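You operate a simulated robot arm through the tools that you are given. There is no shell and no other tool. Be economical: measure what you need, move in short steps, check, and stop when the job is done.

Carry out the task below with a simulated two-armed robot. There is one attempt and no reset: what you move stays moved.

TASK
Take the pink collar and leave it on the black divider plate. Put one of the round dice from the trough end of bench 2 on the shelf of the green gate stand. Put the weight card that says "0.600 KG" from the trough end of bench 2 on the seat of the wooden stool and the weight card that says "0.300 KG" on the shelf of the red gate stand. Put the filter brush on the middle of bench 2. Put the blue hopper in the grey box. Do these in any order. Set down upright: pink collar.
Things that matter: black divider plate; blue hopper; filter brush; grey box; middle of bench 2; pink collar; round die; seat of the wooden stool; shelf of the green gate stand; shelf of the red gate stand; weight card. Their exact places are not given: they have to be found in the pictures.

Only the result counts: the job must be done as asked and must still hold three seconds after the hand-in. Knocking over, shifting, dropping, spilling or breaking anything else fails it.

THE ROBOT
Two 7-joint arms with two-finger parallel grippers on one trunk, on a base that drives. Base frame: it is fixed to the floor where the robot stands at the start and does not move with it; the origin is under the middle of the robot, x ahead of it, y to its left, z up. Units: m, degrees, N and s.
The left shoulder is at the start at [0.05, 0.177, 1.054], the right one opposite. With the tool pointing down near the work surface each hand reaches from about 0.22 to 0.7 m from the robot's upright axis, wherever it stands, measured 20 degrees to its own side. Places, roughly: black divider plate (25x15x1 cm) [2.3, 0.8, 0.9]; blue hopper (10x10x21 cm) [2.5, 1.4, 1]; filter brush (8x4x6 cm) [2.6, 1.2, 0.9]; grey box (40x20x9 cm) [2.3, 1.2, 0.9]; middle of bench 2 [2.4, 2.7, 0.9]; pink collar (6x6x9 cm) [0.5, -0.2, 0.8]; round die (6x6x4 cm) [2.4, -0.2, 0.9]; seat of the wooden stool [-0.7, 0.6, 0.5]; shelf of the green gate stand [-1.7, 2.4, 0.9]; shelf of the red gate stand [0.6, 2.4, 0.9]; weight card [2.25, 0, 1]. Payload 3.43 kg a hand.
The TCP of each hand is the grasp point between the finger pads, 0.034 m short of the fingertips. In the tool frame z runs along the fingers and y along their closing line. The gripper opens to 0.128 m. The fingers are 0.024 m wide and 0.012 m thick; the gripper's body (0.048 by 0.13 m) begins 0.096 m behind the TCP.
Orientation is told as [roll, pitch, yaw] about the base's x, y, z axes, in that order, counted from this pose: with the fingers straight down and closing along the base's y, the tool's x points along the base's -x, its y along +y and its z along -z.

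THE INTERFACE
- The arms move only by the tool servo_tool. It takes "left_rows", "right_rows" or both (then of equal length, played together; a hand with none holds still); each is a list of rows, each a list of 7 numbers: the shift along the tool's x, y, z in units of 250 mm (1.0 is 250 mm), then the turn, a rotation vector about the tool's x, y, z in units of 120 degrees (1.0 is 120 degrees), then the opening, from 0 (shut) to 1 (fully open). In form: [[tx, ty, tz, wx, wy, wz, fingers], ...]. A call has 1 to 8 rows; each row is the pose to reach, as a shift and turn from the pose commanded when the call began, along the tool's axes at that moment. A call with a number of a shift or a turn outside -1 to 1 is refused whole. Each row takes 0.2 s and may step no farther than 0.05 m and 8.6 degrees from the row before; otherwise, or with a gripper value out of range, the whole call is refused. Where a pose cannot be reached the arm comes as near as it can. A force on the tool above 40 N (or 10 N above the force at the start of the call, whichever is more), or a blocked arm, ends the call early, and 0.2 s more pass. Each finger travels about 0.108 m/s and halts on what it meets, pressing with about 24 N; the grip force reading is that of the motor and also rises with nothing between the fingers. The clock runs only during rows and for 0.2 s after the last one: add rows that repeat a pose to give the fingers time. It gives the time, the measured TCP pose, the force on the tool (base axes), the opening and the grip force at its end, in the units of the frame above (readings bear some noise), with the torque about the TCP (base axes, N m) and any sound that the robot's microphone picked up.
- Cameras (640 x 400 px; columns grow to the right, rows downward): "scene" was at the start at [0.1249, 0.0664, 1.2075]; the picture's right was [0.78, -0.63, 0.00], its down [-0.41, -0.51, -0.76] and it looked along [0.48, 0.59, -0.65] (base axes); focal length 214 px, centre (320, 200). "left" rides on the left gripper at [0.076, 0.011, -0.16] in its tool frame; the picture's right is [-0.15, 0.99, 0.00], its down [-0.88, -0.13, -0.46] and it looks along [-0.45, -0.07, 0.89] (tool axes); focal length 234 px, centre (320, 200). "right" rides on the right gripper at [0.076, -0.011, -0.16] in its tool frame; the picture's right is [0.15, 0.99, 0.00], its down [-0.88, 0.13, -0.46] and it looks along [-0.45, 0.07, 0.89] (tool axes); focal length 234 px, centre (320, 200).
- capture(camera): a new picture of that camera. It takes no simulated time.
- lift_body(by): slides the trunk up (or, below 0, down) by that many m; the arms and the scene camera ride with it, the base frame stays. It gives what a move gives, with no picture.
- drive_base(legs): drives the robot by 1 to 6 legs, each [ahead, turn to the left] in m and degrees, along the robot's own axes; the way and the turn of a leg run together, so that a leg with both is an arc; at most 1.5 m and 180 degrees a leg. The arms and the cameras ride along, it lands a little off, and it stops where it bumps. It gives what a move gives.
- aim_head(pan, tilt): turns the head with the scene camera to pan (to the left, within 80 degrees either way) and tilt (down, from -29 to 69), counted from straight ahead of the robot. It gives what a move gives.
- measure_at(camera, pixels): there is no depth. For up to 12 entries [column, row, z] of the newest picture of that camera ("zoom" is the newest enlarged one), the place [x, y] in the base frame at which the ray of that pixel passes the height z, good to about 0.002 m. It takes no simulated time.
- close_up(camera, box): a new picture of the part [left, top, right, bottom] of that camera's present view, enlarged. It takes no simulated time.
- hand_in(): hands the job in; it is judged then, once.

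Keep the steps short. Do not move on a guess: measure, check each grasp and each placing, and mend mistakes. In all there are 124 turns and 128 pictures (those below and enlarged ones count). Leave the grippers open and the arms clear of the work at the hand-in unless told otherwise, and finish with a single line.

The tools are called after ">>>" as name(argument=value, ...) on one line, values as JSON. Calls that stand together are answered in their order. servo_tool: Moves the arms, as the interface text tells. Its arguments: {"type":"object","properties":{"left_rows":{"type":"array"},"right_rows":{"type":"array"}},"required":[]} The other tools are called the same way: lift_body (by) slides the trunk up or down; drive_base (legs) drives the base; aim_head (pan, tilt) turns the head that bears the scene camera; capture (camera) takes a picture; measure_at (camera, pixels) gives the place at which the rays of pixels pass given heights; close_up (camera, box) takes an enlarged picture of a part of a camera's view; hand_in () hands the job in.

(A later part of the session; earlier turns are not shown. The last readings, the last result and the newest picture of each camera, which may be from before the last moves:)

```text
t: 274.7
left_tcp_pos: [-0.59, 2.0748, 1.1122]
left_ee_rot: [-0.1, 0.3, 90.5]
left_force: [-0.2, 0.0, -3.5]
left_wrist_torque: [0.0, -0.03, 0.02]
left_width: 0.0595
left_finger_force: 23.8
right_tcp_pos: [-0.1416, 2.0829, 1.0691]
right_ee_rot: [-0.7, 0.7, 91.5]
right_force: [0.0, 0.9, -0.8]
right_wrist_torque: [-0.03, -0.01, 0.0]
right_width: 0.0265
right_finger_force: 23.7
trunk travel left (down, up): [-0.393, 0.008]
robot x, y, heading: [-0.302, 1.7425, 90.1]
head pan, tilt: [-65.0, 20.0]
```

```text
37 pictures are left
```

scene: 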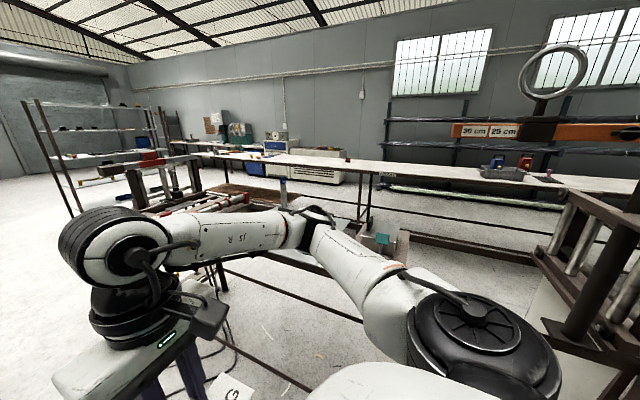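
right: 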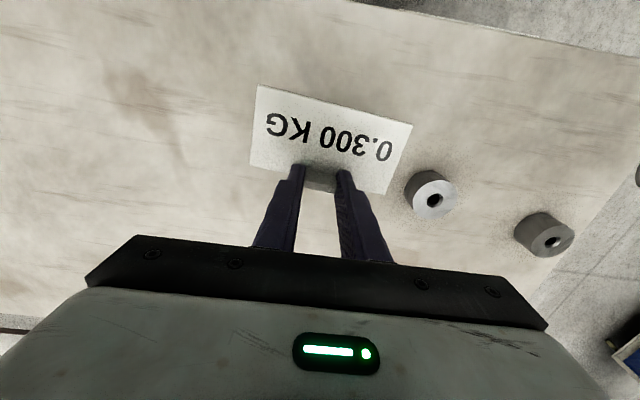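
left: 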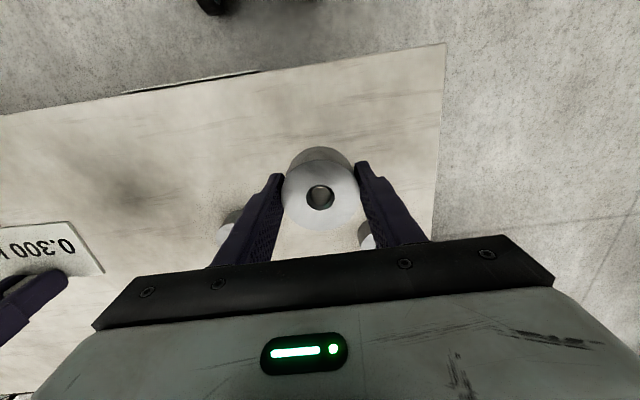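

Clear. Go on to y≈2.35 and turn right to face the red gate stand.

>>> drive_base(legs=[[0.6, 0], [0, -90]])

>>> aim_head(pan=0, tilt=28)

>>> capture(camera="scene")

```text
t: 281.9
left_tcp_pos: [0.032, 2.6249, 1.1126]
left_ee_rot: [0.0, 0.2, 0.1]
left_force: [0.1, 1.0, -4.1]
left_wrist_torque: [-0.03, 0.01, 0.01]
left_width: 0.0595
left_finger_force: 24.1
right_tcp_pos: [0.0353, 2.1765, 1.0696]
right_ee_rot: [-0.6, 0.7, 1.1]
right_force: [-0.4, -0.6, -0.3]
right_wrist_torque: [0.0, -0.01, -0.01]
right_width: 0.0266
right_finger_force: 23.7
trunk travel left (down, up): [-0.393, 0.008]
robot x, y, heading: [-0.3048, 2.3431, -0.4]
head pan, tilt: [-65.0, 20.0]
```

```text
t: 283.2
left_tcp_pos: [0.0314, 2.6247, 1.1127]
left_ee_rot: [0.0, 0.2, 0.1]
left_force: [-0.6, 0.1, -4.4]
left_wrist_torque: [0.03, 0.05, -0.01]
left_width: 0.0591
left_finger_force: 24.0
right_tcp_pos: [0.0366, 2.1772, 1.0695]
right_ee_rot: [-0.7, 0.7, 1.0]
right_force: [0.3, 0.6, -0.1]
right_wrist_torque: [-0.03, -0.01, 0.0]
right_width: 0.0266
right_finger_force: 24.3
trunk travel left (down, up): [-0.393, 0.008]
robot x, y, heading: [-0.3047, 2.3422, -0.6]
head pan, tilt: [0.0, 28.0]
```

```text
36 pictures are left
```

scene: 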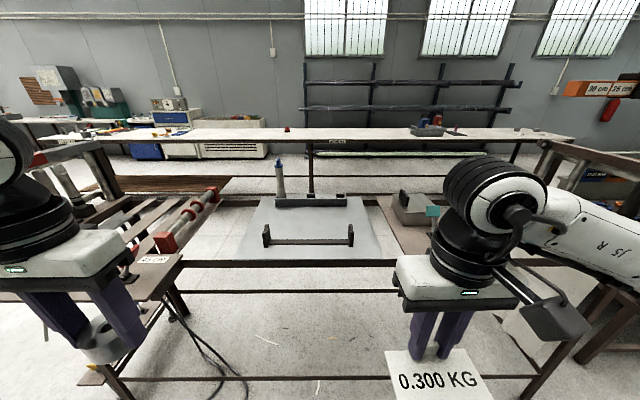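

>>> measure_at(camera="scene", pixels=[[248, 197, 0.9], [378, 197, 0.9], [238, 259, 0.9], [398, 261, 0.9], [267, 240, 0.9], [351, 240, 0.9], [310, 200, 0.9], [420, 215, 0.9], [205, 230, 0.9]])

>>> close_up(camera="scene", box=[140, 140, 460, 340])

```text
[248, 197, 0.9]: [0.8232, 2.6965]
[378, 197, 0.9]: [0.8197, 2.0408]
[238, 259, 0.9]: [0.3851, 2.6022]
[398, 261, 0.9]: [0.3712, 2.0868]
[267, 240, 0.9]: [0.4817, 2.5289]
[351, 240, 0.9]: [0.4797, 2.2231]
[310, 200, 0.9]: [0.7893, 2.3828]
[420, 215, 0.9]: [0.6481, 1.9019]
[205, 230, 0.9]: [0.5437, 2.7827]
```

```text
2.00 times, centred on (300, 240) of scene
```

zoom: 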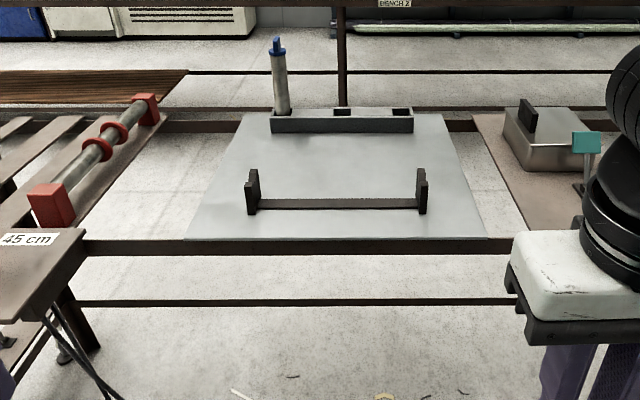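

The shelf is the grey plate x 0.38–0.82, y 2.05–2.65, with a low black gate at x≈0.48. Approach by 0.3 m.

>>> drive_base(legs=[[0.33, 0.5]])

>>> aim_head(pan=0, tilt=42)

>>> capture(camera="scene")

>>> capture(camera="right")

```text
t: 285.4
left_tcp_pos: [0.3605, 2.6257, 1.1122]
left_ee_rot: [-0.1, 0.2, 0.3]
left_force: [-0.3, 0.1, -4.8]
left_wrist_torque: [0.03, 0.03, -0.02]
left_width: 0.0593
left_finger_force: 24.1
right_tcp_pos: [0.3667, 2.1769, 1.0691]
right_ee_rot: [-0.6, 0.8, 1.2]
right_force: [-0.2, 0.8, -1.2]
right_wrist_torque: [-0.01, 0.04, 0.01]
right_width: 0.0265
right_finger_force: 23.7
trunk travel left (down, up): [-0.393, 0.008]
robot x, y, heading: [0.0254, 2.3393, -0.1]
head pan, tilt: [0.0, 28.0]
```

```text
t: 286.2
left_tcp_pos: [0.3593, 2.6253, 1.1132]
left_ee_rot: [0.0, 0.2, 0.3]
left_force: [0.9, 0.4, -4.3]
left_wrist_torque: [0.02, 0.01, -0.01]
left_width: 0.0593
left_finger_force: 24.5
right_tcp_pos: [0.367, 2.1765, 1.0696]
right_ee_rot: [-0.6, 0.7, 1.4]
right_force: [0.7, 0.6, -0.1]
right_wrist_torque: [0.0, 0.0, 0.0]
right_width: 0.0266
right_finger_force: 24.3
trunk travel left (down, up): [-0.393, 0.008]
robot x, y, heading: [0.0236, 2.3383, -0.2]
head pan, tilt: [0.0, 42.0]
```

```text
34 pictures are left
```

scene: 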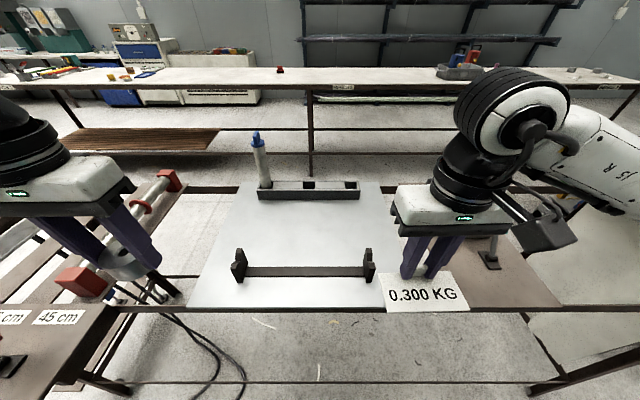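

```text
33 pictures are left
```

right: 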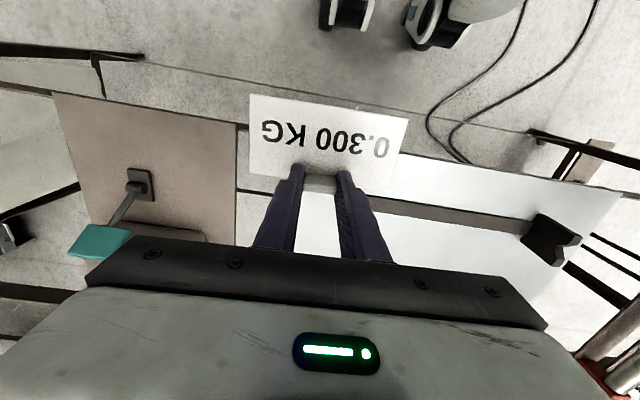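

>>> measure_at(camera="right", pixels=[[620, 190, 0.85], [620, 190, 0.9], [620, 190, 0.95]])

>>> measure_at(camera="scene", pixels=[[189, 306, 0.85], [189, 306, 0.9], [189, 306, 0.95], [239, 283, 0.9], [371, 282, 0.9], [310, 198, 0.9], [369, 250, 0.96]])

```text
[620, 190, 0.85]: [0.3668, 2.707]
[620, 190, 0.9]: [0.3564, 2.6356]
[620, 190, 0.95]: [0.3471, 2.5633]
```

```text
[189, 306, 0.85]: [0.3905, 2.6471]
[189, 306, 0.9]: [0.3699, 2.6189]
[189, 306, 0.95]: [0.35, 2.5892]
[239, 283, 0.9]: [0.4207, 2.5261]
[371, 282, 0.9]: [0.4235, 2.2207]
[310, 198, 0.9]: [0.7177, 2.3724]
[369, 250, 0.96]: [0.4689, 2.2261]
```

Shelf top ≈ 0.92. Move the card over the gate to (0.60, 2.335), staying above the posts.

>>> servo_tool(right_rows=[[-0.1, 0.07, -0.07, 0, 0, 0, 0], [-0.24, 0.17, -0.08, 0, 0, 0, 0], [-0.38, 0.27, -0.08, 0, 0, 0, 0], [-0.52, 0.37, -0.08, 0, 0, 0, 0], [-0.66, 0.46, -0.08, 0, 0, 0, 0], [-0.8, 0.55, -0.08, 0, 0, 0, 0], [-0.93, 0.64, -0.08, 0, 0, 0, 0]])

>>> capture(camera="right")

>>> capture(camera="scene")

```text
t: 287.8
left_tcp_pos: [0.3589, 2.6278, 1.112]
left_ee_rot: [0.0, 0.3, 0.4]
left_force: [-0.1, 1.5, -3.9]
left_wrist_torque: [0.0, 0.03, -0.02]
left_width: 0.0593
left_finger_force: 24.1
right_tcp_pos: [0.5943, 2.3443, 1.0832]
right_ee_rot: [-0.7, 0.7, 1.5]
right_force: [0.7, 0.2, -0.6]
right_wrist_torque: [-0.02, 0.02, 0.0]
right_width: 0.0264
right_finger_force: 24.0
trunk travel left (down, up): [-0.393, 0.008]
robot x, y, heading: [0.0257, 2.3403, -0.0]
head pan, tilt: [0.0, 42.0]
```

```text
32 pictures are left
```

right: 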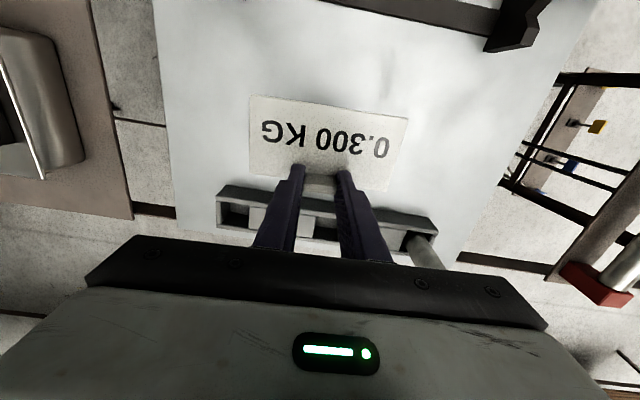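

```text
31 pictures are left
```

scene: 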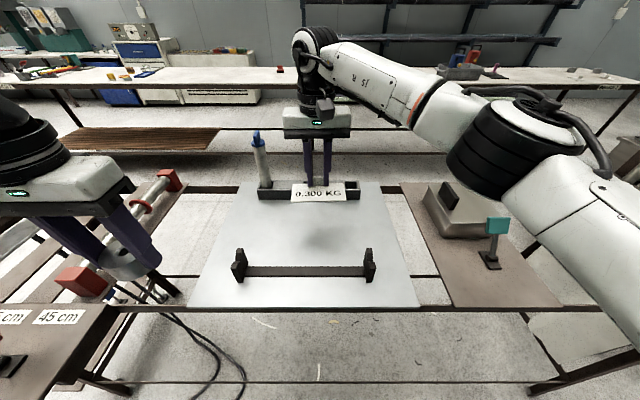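

>>> measure_at(camera="right", pixels=[[225, 187, 0.94], [437, 222, 0.94], [437, 235, 0.92], [487, 50, 0.92]])

```text
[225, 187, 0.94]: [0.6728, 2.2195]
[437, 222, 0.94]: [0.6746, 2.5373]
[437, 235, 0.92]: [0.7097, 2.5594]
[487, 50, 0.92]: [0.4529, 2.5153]
```

Card lies between the gate and the rear rack (x 0.675). Lower to contact.

>>> servo_tool(right_rows=[[0, 0, 0.16, 0, 0, 0, 0], [0, 0, 0.32, 0, 0, 0, 0], [0, 0, 0.42, 0, 0, 0, 0], [0, 0, 0.45, 0, 0, 0, 0], [0, 0, 0.475, 0, 0, 0, 0], [0, 0, 0.5, 0, 0, 0, 0], [0, 0, 0.525, 0, 0, 0, 0], [0, 0, 0.55, 0, 0, 0, 0]])

>>> close_up(camera="scene", box=[220, 120, 420, 245])

```text
t: 289.4
left_tcp_pos: [0.3583, 2.6258, 1.1132]
left_ee_rot: [0.1, 0.2, 0.3]
left_force: [-0.4, -0.6, -4.7]
left_wrist_torque: [0.02, 0.04, 0.0]
left_width: 0.0592
left_finger_force: 23.5
right_tcp_pos: [0.595, 2.3424, 0.9653]
right_ee_rot: [-0.4, 0.1, 1.3]
right_force: [-7.3, -3.2, 17.3]
right_wrist_torque: [0.02, 0.19, 0.02]
right_width: 0.0266
right_finger_force: 24.1
trunk travel left (down, up): [-0.393, 0.008]
robot x, y, heading: [0.0232, 2.3378, 0.1]
head pan, tilt: [0.0, 42.0]
stopped in row 7 (right hand): the force on the tool passed its limit (the readings are from after the stop); the commanded pose is now the measured one
```

```text
3.20 times, centred on (320, 182) of scene
```

zoom: 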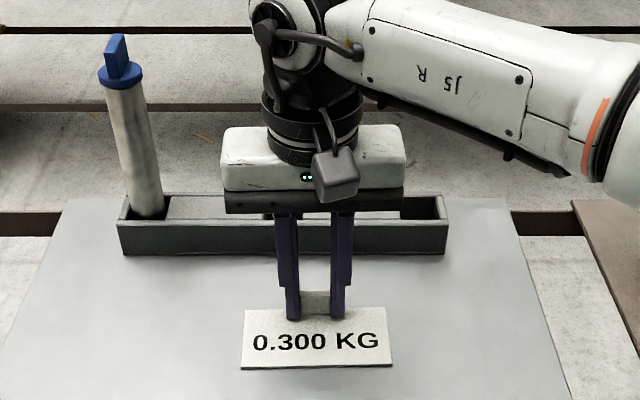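

Card is on the shelf. Open, lift and withdraw.

>>> servo_tool(right_rows=[[0, 0, -0.01, 0, 0, 0, 0.3], [0, 0, -0.01, 0, 0, 0, 0.45], [0, 0, -0.15, 0, 0, 0, 0.45], [0, 0, -0.3, 0, 0, 0, 0.45], [0, 0, -0.46, 0, 0, 0, 0.45], [0.1, -0.1, -0.5, 0, 0, 0, 0.45], [0.25, -0.2, -0.5, 0, 0, 0, 0.45], [0.42, -0.3, -0.5, 0, 0, 0, 0.45]])

>>> servo_tool(right_rows=[[0.15, -0.1, 0, 0, 0, 0, 0.45], [0.3, -0.2, 0, 0, 0, 0, 0.45], [0.45, -0.3, 0, 0, 0, 0, 0.45]])

>>> capture(camera="scene")

```text
t: 291.2
left_tcp_pos: [0.3593, 2.6256, 1.114]
left_ee_rot: [0.1, 0.1, 0.3]
left_force: [-0.9, 0.1, -3.4]
left_wrist_torque: [0.03, 0.01, 0.01]
left_width: 0.0594
left_finger_force: 23.7
right_tcp_pos: [0.4923, 2.2636, 1.087]
right_ee_rot: [-0.3, 0.2, 1.2]
right_force: [-0.8, 0.4, -1.1]
right_wrist_torque: [0.01, 0.01, -0.03]
right_width: 0.0577
right_finger_force: 0.2
trunk travel left (down, up): [-0.393, 0.008]
robot x, y, heading: [0.0282, 2.3359, 0.0]
head pan, tilt: [0.0, 42.0]
```

```text
t: 292.0
left_tcp_pos: [0.3591, 2.6249, 1.1122]
left_ee_rot: [0.2, 0.1, 0.4]
left_force: [0.0, -0.7, -3.8]
left_wrist_torque: [0.01, 0.01, 0.01]
left_width: 0.0592
left_finger_force: 24.1
right_tcp_pos: [0.3804, 2.1868, 1.089]
right_ee_rot: [-0.4, 0.1, 1.1]
right_force: [0.4, -0.3, -0.2]
right_wrist_torque: [0.02, -0.02, 0.01]
right_width: 0.0578
right_finger_force: 0.2
trunk travel left (down, up): [-0.393, 0.008]
robot x, y, heading: [0.028, 2.3388, -0.2]
head pan, tilt: [0.0, 42.0]
```

```text
29 pictures are left
```

scene: 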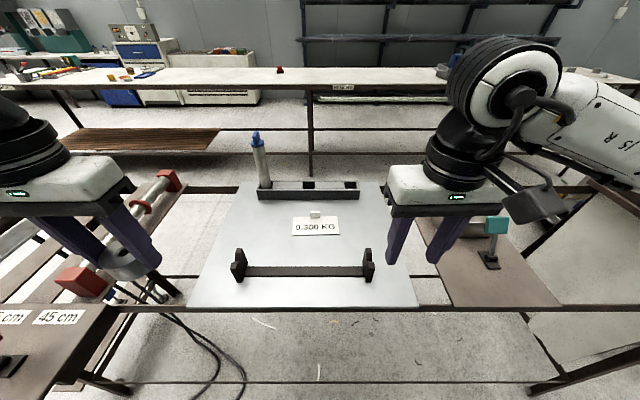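

0.300 card lies on the red shelf. Now back off, go to y≈2.65 and face the green gate stand.

>>> drive_base(legs=[[-0.45, 0], [0, 90], [0.3, 0], [0, 90]])

>>> aim_head(pan=10, tilt=28)

>>> capture(camera="scene")

```text
t: 304.0
left_tcp_pos: [-0.7605, 2.3589, 1.1125]
left_ee_rot: [0.1, 0.2, 179.6]
left_force: [0.7, -0.5, -4.4]
left_wrist_torque: [0.04, -0.03, 0.0]
left_width: 0.0591
left_finger_force: 24.2
right_tcp_pos: [-0.7782, 2.796, 1.0884]
right_ee_rot: [-0.4, 0.1, -179.4]
right_force: [0.2, 0.1, 0.5]
right_wrist_torque: [0.0, -0.01, 0.02]
right_width: 0.0577
right_finger_force: 0.0
trunk travel left (down, up): [-0.393, 0.008]
robot x, y, heading: [-0.4255, 2.64, 179.3]
head pan, tilt: [0.0, 42.0]
```

```text
t: 304.7
left_tcp_pos: [-0.7605, 2.3587, 1.1118]
left_ee_rot: [0.0, 0.2, 179.5]
left_force: [0.3, -0.1, -2.9]
left_wrist_torque: [-0.01, 0.0, 0.0]
left_width: 0.0592
left_finger_force: 23.8
right_tcp_pos: [-0.7777, 2.7968, 1.0891]
right_ee_rot: [-0.4, 0.2, -179.4]
right_force: [0.3, -0.4, 0.3]
right_wrist_torque: [-0.02, -0.06, 0.01]
right_width: 0.0575
right_finger_force: 0.1
trunk travel left (down, up): [-0.393, 0.008]
robot x, y, heading: [-0.4233, 2.6402, 178.9]
head pan, tilt: [10.0, 28.0]
```

```text
28 pictures are left
```

scene: 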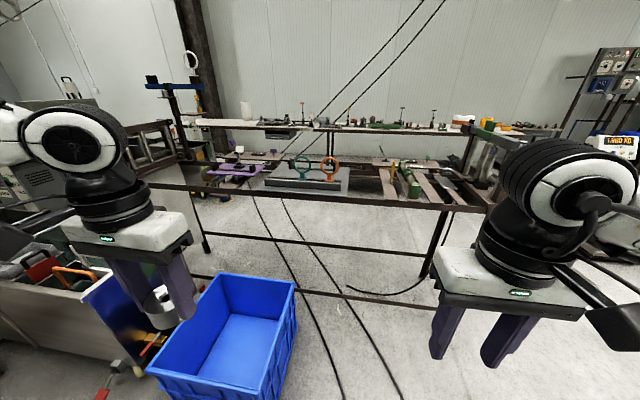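

>>> measure_at(camera="scene", pixels=[[265, 188, 0.92], [350, 192, 0.92], [278, 168, 0.92], [350, 168, 0.92], [190, 193, 0.92], [480, 212, 0.92], [295, 290, 0.25], [145, 370, 0.3], [215, 275, 0.3], [295, 172, 0.92], [405, 195, 0.92]])

>>> close_up(camera="scene", box=[180, 110, 500, 310])

```text
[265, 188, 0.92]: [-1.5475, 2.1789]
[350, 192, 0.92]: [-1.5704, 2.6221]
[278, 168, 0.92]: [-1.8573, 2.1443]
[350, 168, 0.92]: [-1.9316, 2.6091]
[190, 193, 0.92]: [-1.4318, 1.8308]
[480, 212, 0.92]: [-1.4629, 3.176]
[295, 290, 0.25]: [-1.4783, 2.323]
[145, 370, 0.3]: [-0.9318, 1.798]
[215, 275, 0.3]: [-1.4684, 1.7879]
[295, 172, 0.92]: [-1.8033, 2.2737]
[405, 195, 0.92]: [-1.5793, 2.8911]
```

```text
2.00 times, centred on (340, 210) of scene
```

zoom: 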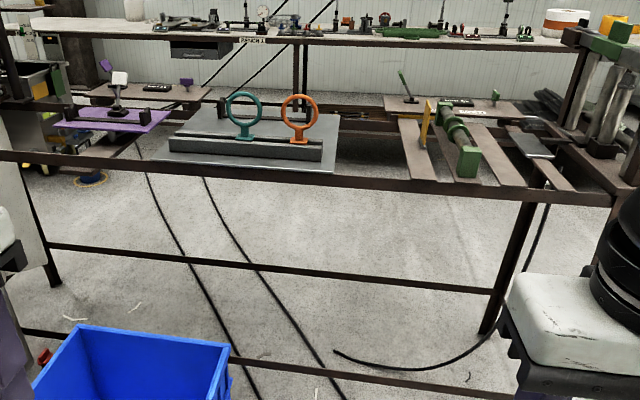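

The grey plate is the shelf (rings in a rack at its near side). Drive in closer, keeping clear of the blue crate.

>>> drive_base(legs=[[0, -8], [0.62, 0], [0, 9], [0.06, 0]])

>>> aim_head(pan=15, tilt=38)

>>> capture(camera="scene")

>>> close_up(camera="scene", box=[180, 100, 480, 290])

```text
t: 310.0
left_tcp_pos: [-1.4234, 2.4467, 1.1119]
left_ee_rot: [0.0, 0.3, -179.3]
left_force: [-0.5, -0.6, -4.6]
left_wrist_torque: [0.01, -0.04, -0.01]
left_width: 0.0591
left_finger_force: 23.8
right_tcp_pos: [-1.4477, 2.8844, 1.0878]
right_ee_rot: [-0.5, 0.3, -178.4]
right_force: [0.2, -0.9, 0.3]
right_wrist_torque: [0.02, -0.01, 0.0]
right_width: 0.0576
right_finger_force: 0.1
trunk travel left (down, up): [-0.393, 0.008]
robot x, y, heading: [-1.0887, 2.7348, -179.8]
head pan, tilt: [10.0, 28.0]
```

```text
t: 310.7
left_tcp_pos: [-1.4224, 2.4459, 1.1127]
left_ee_rot: [0.0, 0.2, -179.2]
left_force: [0.2, -0.2, -4.3]
left_wrist_torque: [-0.01, -0.04, -0.01]
left_width: 0.0591
left_finger_force: 24.1
right_tcp_pos: [-1.4487, 2.8837, 1.089]
right_ee_rot: [-0.4, 0.2, -178.3]
right_force: [0.5, 0.0, -0.3]
right_wrist_torque: [-0.04, 0.02, 0.0]
right_width: 0.0578
right_finger_force: 0.0
trunk travel left (down, up): [-0.393, 0.008]
robot x, y, heading: [-1.0911, 2.7324, -179.9]
head pan, tilt: [15.0, 38.0]
```

```text
26 pictures are left
```

scene: 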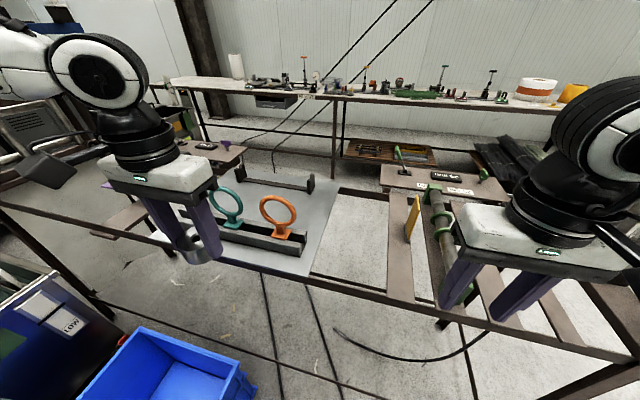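

```text
2.11 times, centred on (330, 195) of scene
```

zoom: 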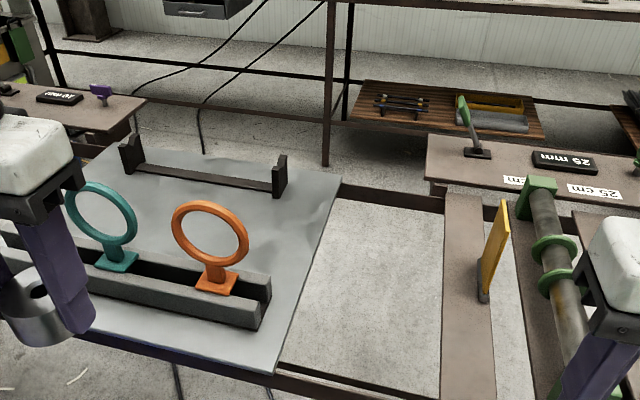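

>>> measure_at(camera="zoom", pixels=[[215, 280, 0.95], [208, 203, 1.04], [208, 203, 1.07], [262, 328, 0.92], [270, 285, 0.96], [273, 372, 0.92], [340, 183, 0.92], [278, 195, 0.92], [130, 172, 0.92], [200, 205, 0.92], [115, 265, 0.95], [250, 225, 0.92]])

>>> capture(camera="left")

```text
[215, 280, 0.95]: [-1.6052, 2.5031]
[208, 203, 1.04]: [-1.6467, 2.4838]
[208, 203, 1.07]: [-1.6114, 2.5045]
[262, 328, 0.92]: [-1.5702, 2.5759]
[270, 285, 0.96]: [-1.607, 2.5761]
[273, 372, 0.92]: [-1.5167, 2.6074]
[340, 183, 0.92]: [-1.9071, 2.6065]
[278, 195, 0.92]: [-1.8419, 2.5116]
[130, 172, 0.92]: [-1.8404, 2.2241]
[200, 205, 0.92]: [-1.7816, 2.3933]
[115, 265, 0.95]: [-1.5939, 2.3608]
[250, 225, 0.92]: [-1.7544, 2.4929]
```

```text
24 pictures are left
```

left: 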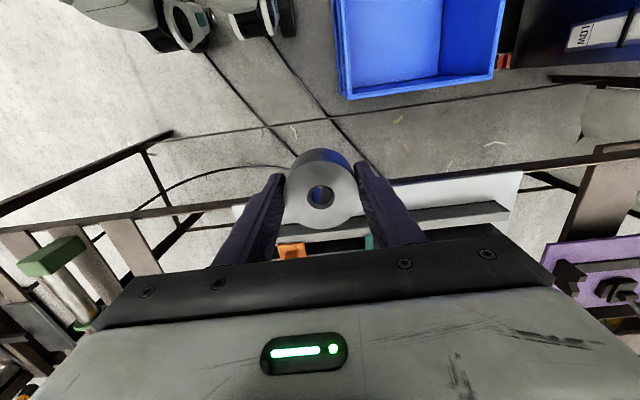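

Ring tops reach z≈1.07 at x≈-1.61. Raise the die, drive 0.07 closer.

>>> servo_tool(left_rows=[[0, 0, -0.12, 0, 0, 0, 0.1], [0, 0, -0.24, 0, 0, 0, 0.1]])

>>> drive_base(legs=[[0.07, 0]])

```text
t: 311.3
left_tcp_pos: [-1.4244, 2.4469, 1.1748]
left_ee_rot: [0.1, 0.2, -179.4]
left_force: [-0.6, 0.1, -4.0]
left_wrist_torque: [0.03, -0.03, 0.0]
left_width: 0.0592
left_finger_force: 23.9
right_tcp_pos: [-1.4477, 2.8852, 1.0888]
right_ee_rot: [-0.3, 0.1, -178.4]
right_force: [0.7, -0.8, 0.6]
right_wrist_torque: [-0.01, 0.02, -0.02]
right_width: 0.0576
right_finger_force: 0.0
trunk travel left (down, up): [-0.393, 0.008]
robot x, y, heading: [-1.0908, 2.731, -179.8]
head pan, tilt: [15.0, 38.0]
```

```text
t: 312.4
left_tcp_pos: [-1.4951, 2.4466, 1.1725]
left_ee_rot: [0.0, 0.2, -179.4]
left_force: [-0.2, -1.0, -4.0]
left_wrist_torque: [0.02, -0.06, -0.02]
left_width: 0.0592
left_finger_force: 24.3
right_tcp_pos: [-1.5184, 2.8826, 1.0871]
right_ee_rot: [-0.4, 0.1, -178.4]
right_force: [0.7, -0.2, -0.2]
right_wrist_torque: [0.0, 0.02, 0.0]
right_width: 0.0577
right_finger_force: 0.1
trunk travel left (down, up): [-0.393, 0.008]
robot x, y, heading: [-1.1617, 2.7324, -180.1]
head pan, tilt: [15.0, 38.0]
```

>>> servo_tool(left_rows=[[-0.17, 0.01, 0, 0, 0, 0, 0.1], [-0.34, 0.02, 0, 0, 0, 0, 0.1], [-0.51, 0.03, 0, 0, 0, 0, 0.1], [-0.68, 0.04, 0, 0, 0, 0, 0.1], [-0.85, 0.05, 0, 0, 0, 0, 0.1], [-1.0, 0.06, 0, 0, 0, 0, 0.1]])

>>> capture(camera="scene")

>>> capture(camera="left")

```text
t: 313.8
left_tcp_pos: [-1.7335, 2.4239, 1.1686]
left_ee_rot: [0.2, 0.4, -179.2]
left_force: [0.8, 0.8, -4.9]
left_wrist_torque: [0.0, -0.04, 0.03]
left_width: 0.059
left_finger_force: 24.4
left hand out of reach, approached as far as the arm can: row 6
right_tcp_pos: [-1.5179, 2.8838, 1.0881]
right_ee_rot: [-0.4, 0.1, -178.3]
right_force: [-0.1, 0.7, -0.9]
right_wrist_torque: [-0.01, 0.01, -0.03]
right_width: 0.0574
right_finger_force: 0.0
trunk travel left (down, up): [-0.393, 0.008]
robot x, y, heading: [-1.1601, 2.7347, -179.7]
head pan, tilt: [15.0, 38.0]
```

```text
23 pictures are left
```

scene: 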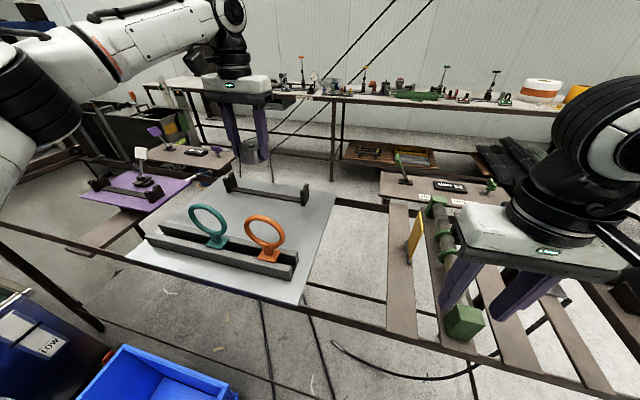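

```text
22 pictures are left
```

left: 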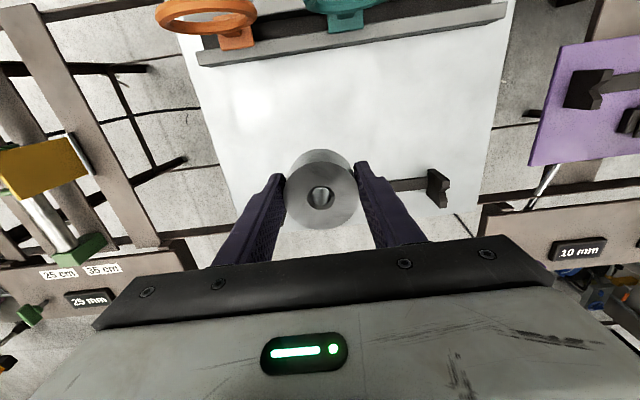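

>>> measure_at(camera="left", pixels=[[405, 184, 0.93], [437, 190, 0.95], [200, 64, 0.94], [505, 18, 0.94], [250, 60, 0.92]])

```text
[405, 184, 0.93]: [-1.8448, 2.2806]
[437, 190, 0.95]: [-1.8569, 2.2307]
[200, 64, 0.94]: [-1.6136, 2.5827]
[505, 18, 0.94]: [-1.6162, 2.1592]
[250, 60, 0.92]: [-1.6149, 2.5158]
```

Free strip x −1.84…−1.62 under the die. Lower to contact.

>>> servo_tool(left_rows=[[0, 0, 0.18, 0, 0, 0, 0.1], [0, 0, 0.36, 0, 0, 0, 0.1], [0, 0, 0.54, 0, 0, 0, 0.1], [0, 0, 0.7, 0, 0, 0, 0.1], [0, 0, 0.76, 0, 0, 0, 0.1]])

>>> servo_tool(left_rows=[[0, 0, 0.03, 0, 0, 0, 0.1], [0, 0, 0.05, 0, 0, 0, 0.1], [0, 0, 0.07, 0, 0, 0, 0.1], [0, 0, 0.09, 0, 0, 0, 0.1], [0, 0, 0.11, 0, 0, 0, 0.1], [0, 0, 0.13, 0, 0, 0, 0.1]])

>>> close_up(camera="scene", box=[100, 80, 360, 290])

```text
t: 314.9
left_tcp_pos: [-1.7295, 2.4241, 0.9797]
left_ee_rot: [-0.2, 0.2, -179.4]
left_force: [0.7, -0.7, -4.4]
left_wrist_torque: [0.02, 0.02, -0.01]
left_width: 0.0591
left_finger_force: 23.9
left hand out of reach, approached as far as the arm can: row 5
right_tcp_pos: [-1.5175, 2.884, 1.0892]
right_ee_rot: [-0.5, 0.2, -178.4]
right_force: [-0.2, 0.0, 0.6]
right_wrist_torque: [0.0, 0.01, 0.02]
right_width: 0.0575
right_finger_force: 0.2
trunk travel left (down, up): [-0.393, 0.008]
robot x, y, heading: [-1.1593, 2.7391, -179.6]
head pan, tilt: [15.0, 38.0]
```

```text
t: 316.4
left_tcp_pos: [-1.7216, 2.4224, 0.9624]
left_ee_rot: [0.0, -0.9, -179.5]
left_force: [-6.2, 0.4, 38.2]
left_wrist_torque: [-0.21, -0.4, 0.02]
left_width: 0.0586
left_finger_force: 24.3
left hand out of reach, approached as far as the arm can: row 2, 3, 4, 5, 6
right_tcp_pos: [-1.5156, 2.8863, 1.0895]
right_ee_rot: [-0.3, 0.0, -178.4]
right_force: [0.1, 0.7, -0.4]
right_wrist_torque: [-0.03, 0.01, -0.04]
right_width: 0.0576
right_finger_force: 0.0
trunk travel left (down, up): [-0.393, 0.008]
robot x, y, heading: [-1.1607, 2.7337, -179.9]
head pan, tilt: [15.0, 38.0]
```

```text
1.90 times, centred on (230, 185) of scene
```

zoom: 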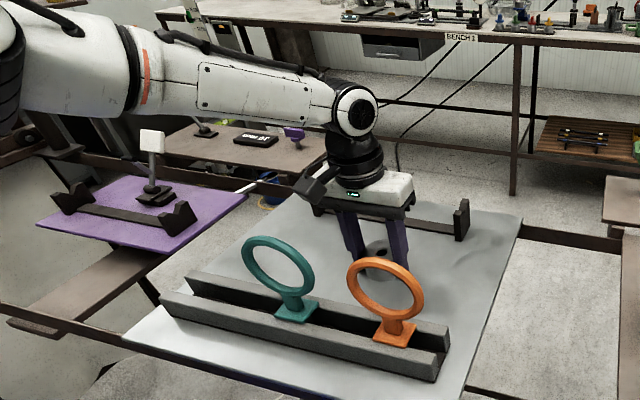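

Contact. Relieve slightly, open and lift straight up.

>>> servo_tool(left_rows=[[0, 0, -0.012, 0, 0, 0, 0.4], [0, 0, -0.012, 0, 0, 0, 0.65], [0, 0, -0.012, 0, 0, 0, 0.7], [0, 0, -0.15, 0, 0, 0, 0.7], [0, 0, -0.33, 0, 0, 0, 0.7], [0, 0, -0.51, 0, 0, 0, 0.7], [0, 0, -0.69, 0, 0, 0, 0.7], [0, 0, -0.82, 0, 0, 0, 0.7]])

>>> servo_tool(left_rows=[[0.17, 0, 0, 0, 0, 0, 0.7], [0.34, 0, 0, 0, 0, 0, 0.7], [0.51, 0, 0, 0, 0, 0, 0.7], [0.68, 0, 0, 0, 0, 0, 0.7], [0.85, 0, 0, 0, 0, 0, 0.7], [1.0, 0, 0, 0, 0, 0, 0.7]])

>>> close_up(camera="scene", box=[100, 80, 360, 290])

```text
t: 318.1
left_tcp_pos: [-1.7188, 2.4202, 1.1598]
left_ee_rot: [0.2, 0.2, -179.4]
left_force: [0.1, -0.3, -0.6]
left_wrist_torque: [-0.01, 0.02, -0.02]
left_width: 0.0895
left_finger_force: 0.1
right_tcp_pos: [-1.5176, 2.8851, 1.0887]
right_ee_rot: [-0.4, 0.2, -178.4]
right_force: [-0.6, 0.1, -0.2]
right_wrist_torque: [0.01, -0.01, 0.03]
right_width: 0.0576
right_finger_force: 0.0
trunk travel left (down, up): [-0.393, 0.008]
robot x, y, heading: [-1.1621, 2.73, -180.0]
head pan, tilt: [15.0, 38.0]
```

```text
t: 319.6
left_tcp_pos: [-1.4688, 2.4239, 1.1605]
left_ee_rot: [0.1, 0.2, -179.3]
left_force: [0.6, -0.9, -0.5]
left_wrist_torque: [0.03, 0.0, 0.04]
left_width: 0.0894
left_finger_force: 0.0
right_tcp_pos: [-1.5158, 2.8831, 1.0902]
right_ee_rot: [-0.4, 0.1, -178.3]
right_force: [0.1, 0.3, -0.5]
right_wrist_torque: [0.03, 0.02, 0.0]
right_width: 0.0576
right_finger_force: 0.1
trunk travel left (down, up): [-0.393, 0.008]
robot x, y, heading: [-1.1595, 2.7323, -179.4]
head pan, tilt: [15.0, 38.0]
```

```text
1.90 times, centred on (230, 185) of scene
```

zoom: 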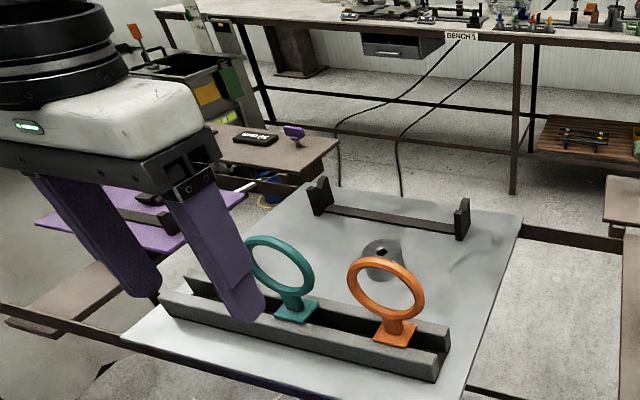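

Die stands on the green shelf. Now return for the 0.600 card, reversing the corridor path.

>>> drive_base(legs=[[-0.86, 0], [0, 89.5], [1.37, 0]])

```text
t: 334.3
left_tcp_pos: [-0.0166, 1.0627, 1.1605]
left_ee_rot: [0.1, 0.1, -90.5]
left_force: [0.2, 0.1, -0.4]
left_wrist_torque: [0.02, -0.04, -0.01]
left_width: 0.0898
left_finger_force: 0.1
right_tcp_pos: [-0.4778, 1.0252, 1.0884]
right_ee_rot: [-0.4, 0.2, -89.5]
right_force: [0.6, -0.5, -0.1]
right_wrist_torque: [0.02, 0.05, -0.02]
right_width: 0.0576
right_finger_force: 0.1
trunk travel left (down, up): [-0.393, 0.008]
robot x, y, heading: [-0.3185, 1.3767, -91.2]
head pan, tilt: [15.0, 38.0]
```

>>> drive_base(legs=[[0, 22], [0.54, 0], [0, -21]])

>>> drive_base(legs=[[1.35, 0], [1.3, 0], [0, 90], [1.2, 0], [1.1, 0], [0, 90]])

>>> aim_head(pan=0, tilt=30)

>>> capture(camera="scene")

```text
t: 339.7
left_tcp_pos: [0.1807, 0.5685, 1.1609]
left_ee_rot: [0.1, 0.1, -89.4]
left_force: [-0.8, 0.5, -0.1]
left_wrist_torque: [-0.02, -0.03, -0.02]
left_width: 0.0896
left_finger_force: 0.0
right_tcp_pos: [-0.2794, 0.5222, 1.0892]
right_ee_rot: [-0.2, 0.2, -88.6]
right_force: [0.3, 0.1, 0.2]
right_wrist_torque: [-0.05, -0.04, 0.0]
right_width: 0.0574
right_finger_force: 0.1
trunk travel left (down, up): [-0.393, 0.008]
robot x, y, heading: [-0.1261, 0.8786, -90.0]
head pan, tilt: [15.0, 38.0]
```

```text
t: 349.2
left_tcp_pos: [0.1952, -1.2515, 1.1647]
left_ee_rot: [-0.5, -0.7, -88.4]
left_force: [-0.2, 0.6, 0.1]
left_wrist_torque: [0.02, 0.01, 0.05]
left_width: 0.0896
left_finger_force: 0.1
right_tcp_pos: [-0.2646, -1.3059, 1.0905]
right_ee_rot: [-0.3, -0.1, -87.6]
right_force: [-0.6, -0.6, 0.2]
right_wrist_torque: [0.01, -0.02, 0.02]
right_width: 0.0574
right_finger_force: 0.0
trunk travel left (down, up): [-0.393, 0.008]
robot x, y, heading: [-0.1201, -0.9542, -88.7]
head pan, tilt: [15.0, 38.0]
stopped in leg 2: the robot was blocked; the commanded pose is now the measured one
```

```text
t: 350.0
left_tcp_pos: [0.1953, -1.2493, 1.1653]
left_ee_rot: [-0.2, -0.8, -88.4]
left_force: [-0.1, 0.1, -0.8]
left_wrist_torque: [0.03, -0.07, -0.01]
left_width: 0.0898
left_finger_force: 0.1
right_tcp_pos: [-0.2656, -1.3041, 1.0912]
right_ee_rot: [-0.2, -0.3, -87.7]
right_force: [-0.1, -0.7, 0.3]
right_wrist_torque: [0.01, -0.02, -0.01]
right_width: 0.0576
right_finger_force: 0.0
trunk travel left (down, up): [-0.393, 0.008]
robot x, y, heading: [-0.1187, -0.9537, -88.9]
head pan, tilt: [0.0, 30.0]
```

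```text
19 pictures are left
```

scene: 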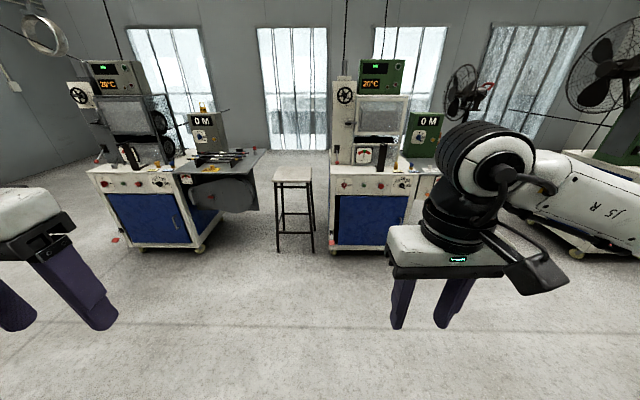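

The left elbow touched the panel at the machine's end. Back off, shift west and go on.

>>> drive_base(legs=[[-0.22, 0], [0, -22], [0.6, 0], [0, 21], [0.55, 0]])

>>> aim_head(pan=75, tilt=15)

>>> capture(camera="scene")

```text
t: 359.7
left_tcp_pos: [-0.0278, -2.153, 1.1618]
left_ee_rot: [-0.4, -0.2, -89.7]
left_force: [-0.1, 0.1, 0.6]
left_wrist_torque: [0.01, 0.0, 0.02]
left_width: 0.0899
left_finger_force: 0.0
right_tcp_pos: [-0.4894, -2.1962, 1.0886]
right_ee_rot: [-0.4, 0.3, -89.0]
right_force: [0.9, -0.1, 0.8]
right_wrist_torque: [-0.04, 0.01, 0.01]
right_width: 0.0574
right_finger_force: 0.0
trunk travel left (down, up): [-0.393, 0.008]
robot x, y, heading: [-0.3332, -1.8378, -90.4]
head pan, tilt: [0.0, 30.0]
```

```text
t: 361.1
left_tcp_pos: [-0.0271, -2.1529, 1.1619]
left_ee_rot: [-0.4, -0.2, -89.8]
left_force: [0.3, -0.4, 0.0]
left_wrist_torque: [0.01, 0.01, 0.03]
left_width: 0.0895
left_finger_force: 0.0
right_tcp_pos: [-0.4885, -2.1942, 1.0884]
right_ee_rot: [-0.3, 0.1, -89.1]
right_force: [-0.2, -0.8, 0.6]
right_wrist_torque: [-0.01, -0.02, 0.02]
right_width: 0.0575
right_finger_force: 0.1
trunk travel left (down, up): [-0.393, 0.008]
robot x, y, heading: [-0.3319, -1.8413, -90.0]
head pan, tilt: [75.0, 15.0]
```

```text
18 pictures are left
```

scene: 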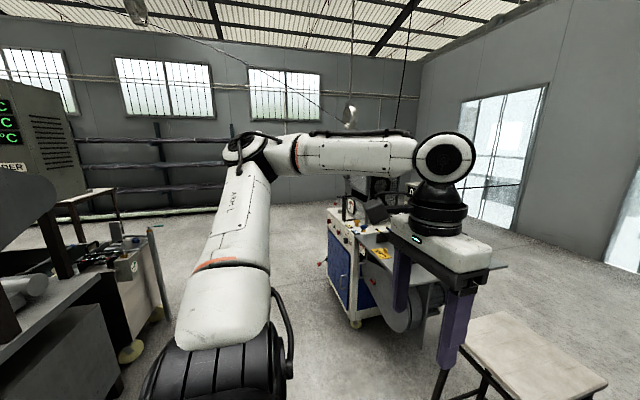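

Turn east and drive to x≈2.15, then north to the bench end.

>>> drive_base(legs=[[0, 92], [1.3, 0], [1.18, 0], [0, 88], [0.8, 0]])

>>> aim_head(pan=0, tilt=35)

>>> capture(camera="scene")

```text
t: 384.8
left_tcp_pos: [1.8558, -0.6761, 1.1617]
left_ee_rot: [-0.4, -0.2, 89.0]
left_force: [-0.7, 0.3, -0.1]
left_wrist_torque: [-0.04, 0.0, 0.01]
left_width: 0.0895
left_finger_force: 0.1
right_tcp_pos: [2.319, -0.6432, 1.0875]
right_ee_rot: [-0.4, 0.3, 89.8]
right_force: [-0.1, -0.6, 0.3]
right_wrist_torque: [-0.02, 0.01, 0.0]
right_width: 0.0578
right_finger_force: 0.1
trunk travel left (down, up): [-0.393, 0.008]
robot x, y, heading: [2.1595, -0.9943, 88.7]
head pan, tilt: [75.0, 15.0]
```

```text
t: 386.2
left_tcp_pos: [1.8578, -0.6761, 1.1615]
left_ee_rot: [-0.4, -0.1, 89.2]
left_force: [-0.2, 0.9, -0.1]
left_wrist_torque: [0.0, 0.03, -0.01]
left_width: 0.0896
left_finger_force: 0.1
right_tcp_pos: [2.3193, -0.6436, 1.0881]
right_ee_rot: [-0.4, 0.2, 89.8]
right_force: [-0.3, 0.1, 0.5]
right_wrist_torque: [0.02, 0.0, -0.02]
right_width: 0.0576
right_finger_force: 0.0
trunk travel left (down, up): [-0.393, 0.008]
robot x, y, heading: [2.157, -0.9905, 88.4]
head pan, tilt: [0.0, 35.0]
```

```text
17 pictures are left
```

scene: 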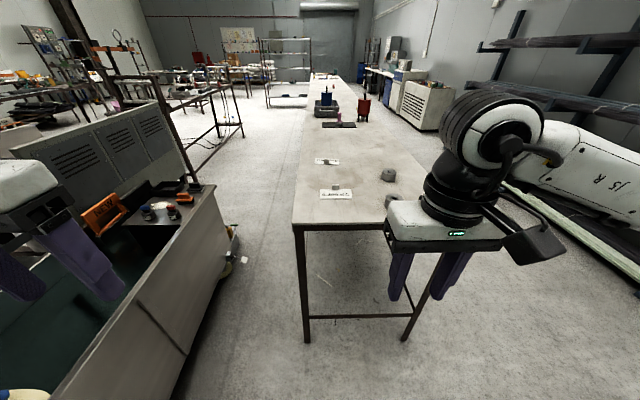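

Card 0.600 is ahead. Drive 0.32 closer and hover the right hand near the tab.

>>> drive_base(legs=[[0.32, 1]])

>>> servo_tool(right_rows=[[-0.15, 0.08, 0, 0, 0, 0, 0.5], [-0.3, 0.16, 0, 0, 0, 0, 0.5], [-0.45, 0.24, 0, 0, 0, 0, 0.5], [-0.6, 0.32, 0, 0, 0, 0, 0.5], [-0.7, 0.38, 0, 0, 0, 0, 0.5]])

>>> capture(camera="right")

```text
t: 388.4
left_tcp_pos: [1.8558, -0.3604, 1.1621]
left_ee_rot: [-0.4, -0.2, 90.1]
left_force: [0.9, -0.5, 0.1]
left_wrist_torque: [-0.03, -0.02, -0.03]
left_width: 0.0894
left_finger_force: 0.0
right_tcp_pos: [2.3176, -0.3187, 1.0882]
right_ee_rot: [-0.4, 0.2, 90.8]
right_force: [0.3, 0.4, 0.3]
right_wrist_torque: [-0.04, 0.01, 0.02]
right_width: 0.0576
right_finger_force: 0.1
trunk travel left (down, up): [-0.393, 0.008]
robot x, y, heading: [2.165, -0.6772, 89.7]
head pan, tilt: [0.0, 35.0]
```

```text
t: 389.6
left_tcp_pos: [1.8556, -0.3615, 1.1616]
left_ee_rot: [-0.4, -0.2, 90.1]
left_force: [0.1, 0.8, -0.9]
left_wrist_torque: [-0.03, -0.02, 0.0]
left_width: 0.0896
left_finger_force: 0.1
right_tcp_pos: [2.2187, -0.1459, 1.0868]
right_ee_rot: [-0.3, 0.1, 90.9]
right_force: [-0.3, -0.2, 0.7]
right_wrist_torque: [0.01, -0.04, 0.03]
right_width: 0.0638
right_finger_force: 0.0
trunk travel left (down, up): [-0.393, 0.008]
robot x, y, heading: [2.1641, -0.6736, 89.8]
head pan, tilt: [0.0, 35.0]
```

```text
16 pictures are left
```

right: 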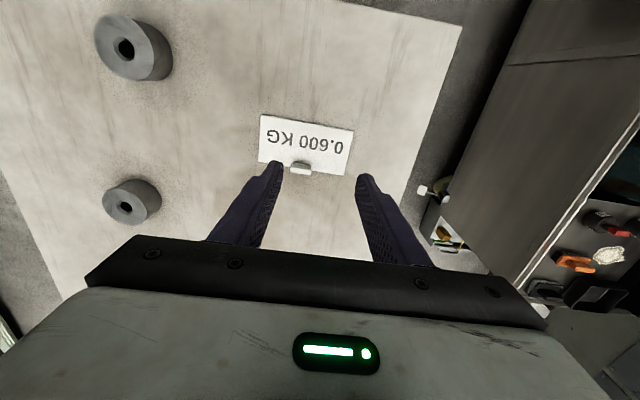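

>>> measure_at(camera="right", pixels=[[301, 167, 0.932], [291, 166, 0.932], [312, 170, 0.932], [261, 115, 0.915], [353, 131, 0.915], [345, 176, 0.915]])

```text
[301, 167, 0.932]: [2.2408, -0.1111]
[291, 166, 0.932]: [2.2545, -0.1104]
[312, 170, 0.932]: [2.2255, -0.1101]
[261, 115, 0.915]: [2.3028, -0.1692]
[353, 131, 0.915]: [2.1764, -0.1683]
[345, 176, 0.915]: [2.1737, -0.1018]
```

Tab centre (2.240, -0.1105). Align, descend, close, lift.

>>> servo_tool(right_rows=[[-0.14, -0.086, 0, 0, 0, 0, 0.45], [-0.14, -0.086, 0.18, 0, 0, 0, 0.45], [-0.14, -0.086, 0.36, 0, 0, 0, 0.45], [-0.14, -0.086, 0.49, 0, 0, 0, 0.45], [-0.14, -0.086, 0.518, 0, 0, 0, 0.3], [-0.14, -0.086, 0.518, 0, 0, 0, 0], [-0.14, -0.086, 0.518, 0, 0, 0, 0], [-0.14, -0.086, 0.518, 0, 0, 0, 0]])

>>> servo_tool(right_rows=[[0, 0, -0.1, 0, 0, 0, 0], [0, 0, -0.25, 0, 0, 0, 0], [0, 0, -0.42, 0, 0, 0, 0], [0.1, 0, -0.5, 0, 0, 0, 0], [0.28, 0, -0.5, 0, 0, 0, 0], [0.46, 0, -0.5, 0, 0, 0, 0], [0.64, 0, -0.5, 0, 0, 0, 0], [0.8, 0, -0.5, 0, 0, 0, 0]])

>>> capture(camera="right")

```text
t: 391.4
left_tcp_pos: [1.8556, -0.3624, 1.1614]
left_ee_rot: [-0.4, -0.2, 90.2]
left_force: [-0.7, -1.6, 0.6]
left_wrist_torque: [0.02, 0.0, 0.02]
left_width: 0.0896
left_finger_force: 0.1
right_tcp_pos: [2.2412, -0.1115, 0.9574]
right_ee_rot: [-0.4, 0.1, 90.8]
right_force: [-2.4, 1.6, 5.2]
right_wrist_torque: [-0.01, 0.19, -0.04]
right_width: 0.0266
right_finger_force: 24.0
trunk travel left (down, up): [-0.393, 0.008]
robot x, y, heading: [2.166, -0.6768, 89.7]
head pan, tilt: [0.0, 35.0]
```

```text
t: 393.2
left_tcp_pos: [1.8566, -0.3624, 1.1609]
left_ee_rot: [-0.5, -0.2, 90.1]
left_force: [-1.3, 0.0, -0.3]
left_wrist_torque: [-0.01, 0.02, 0.0]
left_width: 0.0894
left_finger_force: 0.0
right_tcp_pos: [2.2444, -0.3127, 1.0825]
right_ee_rot: [-0.5, 0.2, 90.8]
right_force: [0.9, -0.2, -0.2]
right_wrist_torque: [0.02, -0.01, -0.02]
right_width: 0.0266
right_finger_force: 23.7
trunk travel left (down, up): [-0.393, 0.008]
robot x, y, heading: [2.1588, -0.6772, 89.7]
head pan, tilt: [0.0, 35.0]
```

```text
15 pictures are left
```

right: 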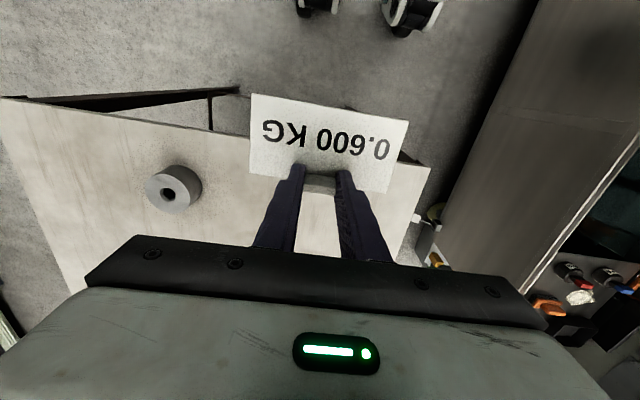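

0.600 card held. Drive back round to the west side.

>>> drive_base(legs=[[-1.1, 0], [0, 90.3], [1.3, 0], [1.2, 0], [0, -90], [1.35, 0]])

>>> drive_base(legs=[[0.3, 0], [0, 40]])

>>> aim_head(pan=-10, tilt=50)

>>> capture(camera="scene")

```text
t: 424.7
left_tcp_pos: [-0.6396, -0.0765, 1.1611]
left_ee_rot: [-0.4, -0.2, 90.0]
left_force: [0.7, 0.3, -0.1]
left_wrist_torque: [0.01, 0.03, -0.03]
left_width: 0.0894
left_finger_force: 0.1
right_tcp_pos: [-0.2518, -0.028, 1.0827]
right_ee_rot: [-0.4, 0.2, 90.7]
right_force: [0.3, -1.2, -0.6]
right_wrist_torque: [-0.01, -0.02, -0.01]
right_width: 0.0264
right_finger_force: 24.4
trunk travel left (down, up): [-0.393, 0.008]
robot x, y, heading: [-0.3295, -0.3907, 90.0]
head pan, tilt: [0.0, 35.0]
```

```text
t: 428.6
left_tcp_pos: [-0.7672, -0.0479, 1.1615]
left_ee_rot: [-0.4, -0.2, 130.3]
left_force: [-0.3, -0.5, 0.1]
left_wrist_torque: [0.02, 0.02, -0.03]
left_width: 0.0895
left_finger_force: 0.1
right_tcp_pos: [-0.5018, 0.2402, 1.0826]
right_ee_rot: [-0.3, 0.3, 130.9]
right_force: [-0.2, -0.7, 0.7]
right_wrist_torque: [0.04, 0.0, -0.05]
right_width: 0.0265
right_finger_force: 23.7
trunk travel left (down, up): [-0.393, 0.008]
robot x, y, heading: [-0.3303, -0.0883, 129.7]
head pan, tilt: [0.0, 35.0]
```

```text
t: 429.4
left_tcp_pos: [-0.7679, -0.047, 1.1618]
left_ee_rot: [-0.5, -0.2, 130.2]
left_force: [0.0, 1.0, 0.3]
left_wrist_torque: [-0.02, 0.02, 0.05]
left_width: 0.0898
left_finger_force: 0.1
right_tcp_pos: [-0.5013, 0.24, 1.0834]
right_ee_rot: [-0.5, 0.2, 130.9]
right_force: [0.1, -0.6, 0.7]
right_wrist_torque: [0.02, 0.02, -0.01]
right_width: 0.0267
right_finger_force: 24.3
trunk travel left (down, up): [-0.393, 0.008]
robot x, y, heading: [-0.3302, -0.0911, 130.1]
head pan, tilt: [-10.0, 50.0]
```

```text
14 pictures are left
```

scene: 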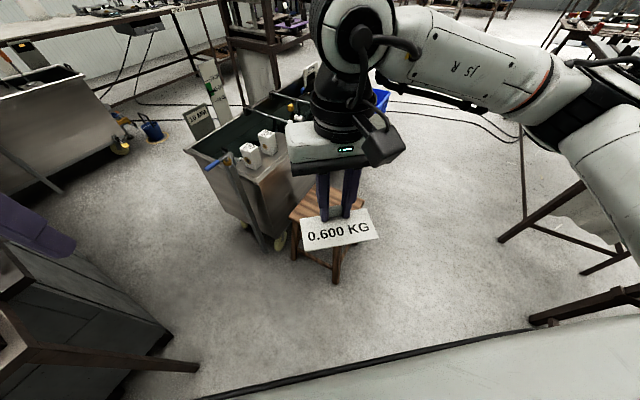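

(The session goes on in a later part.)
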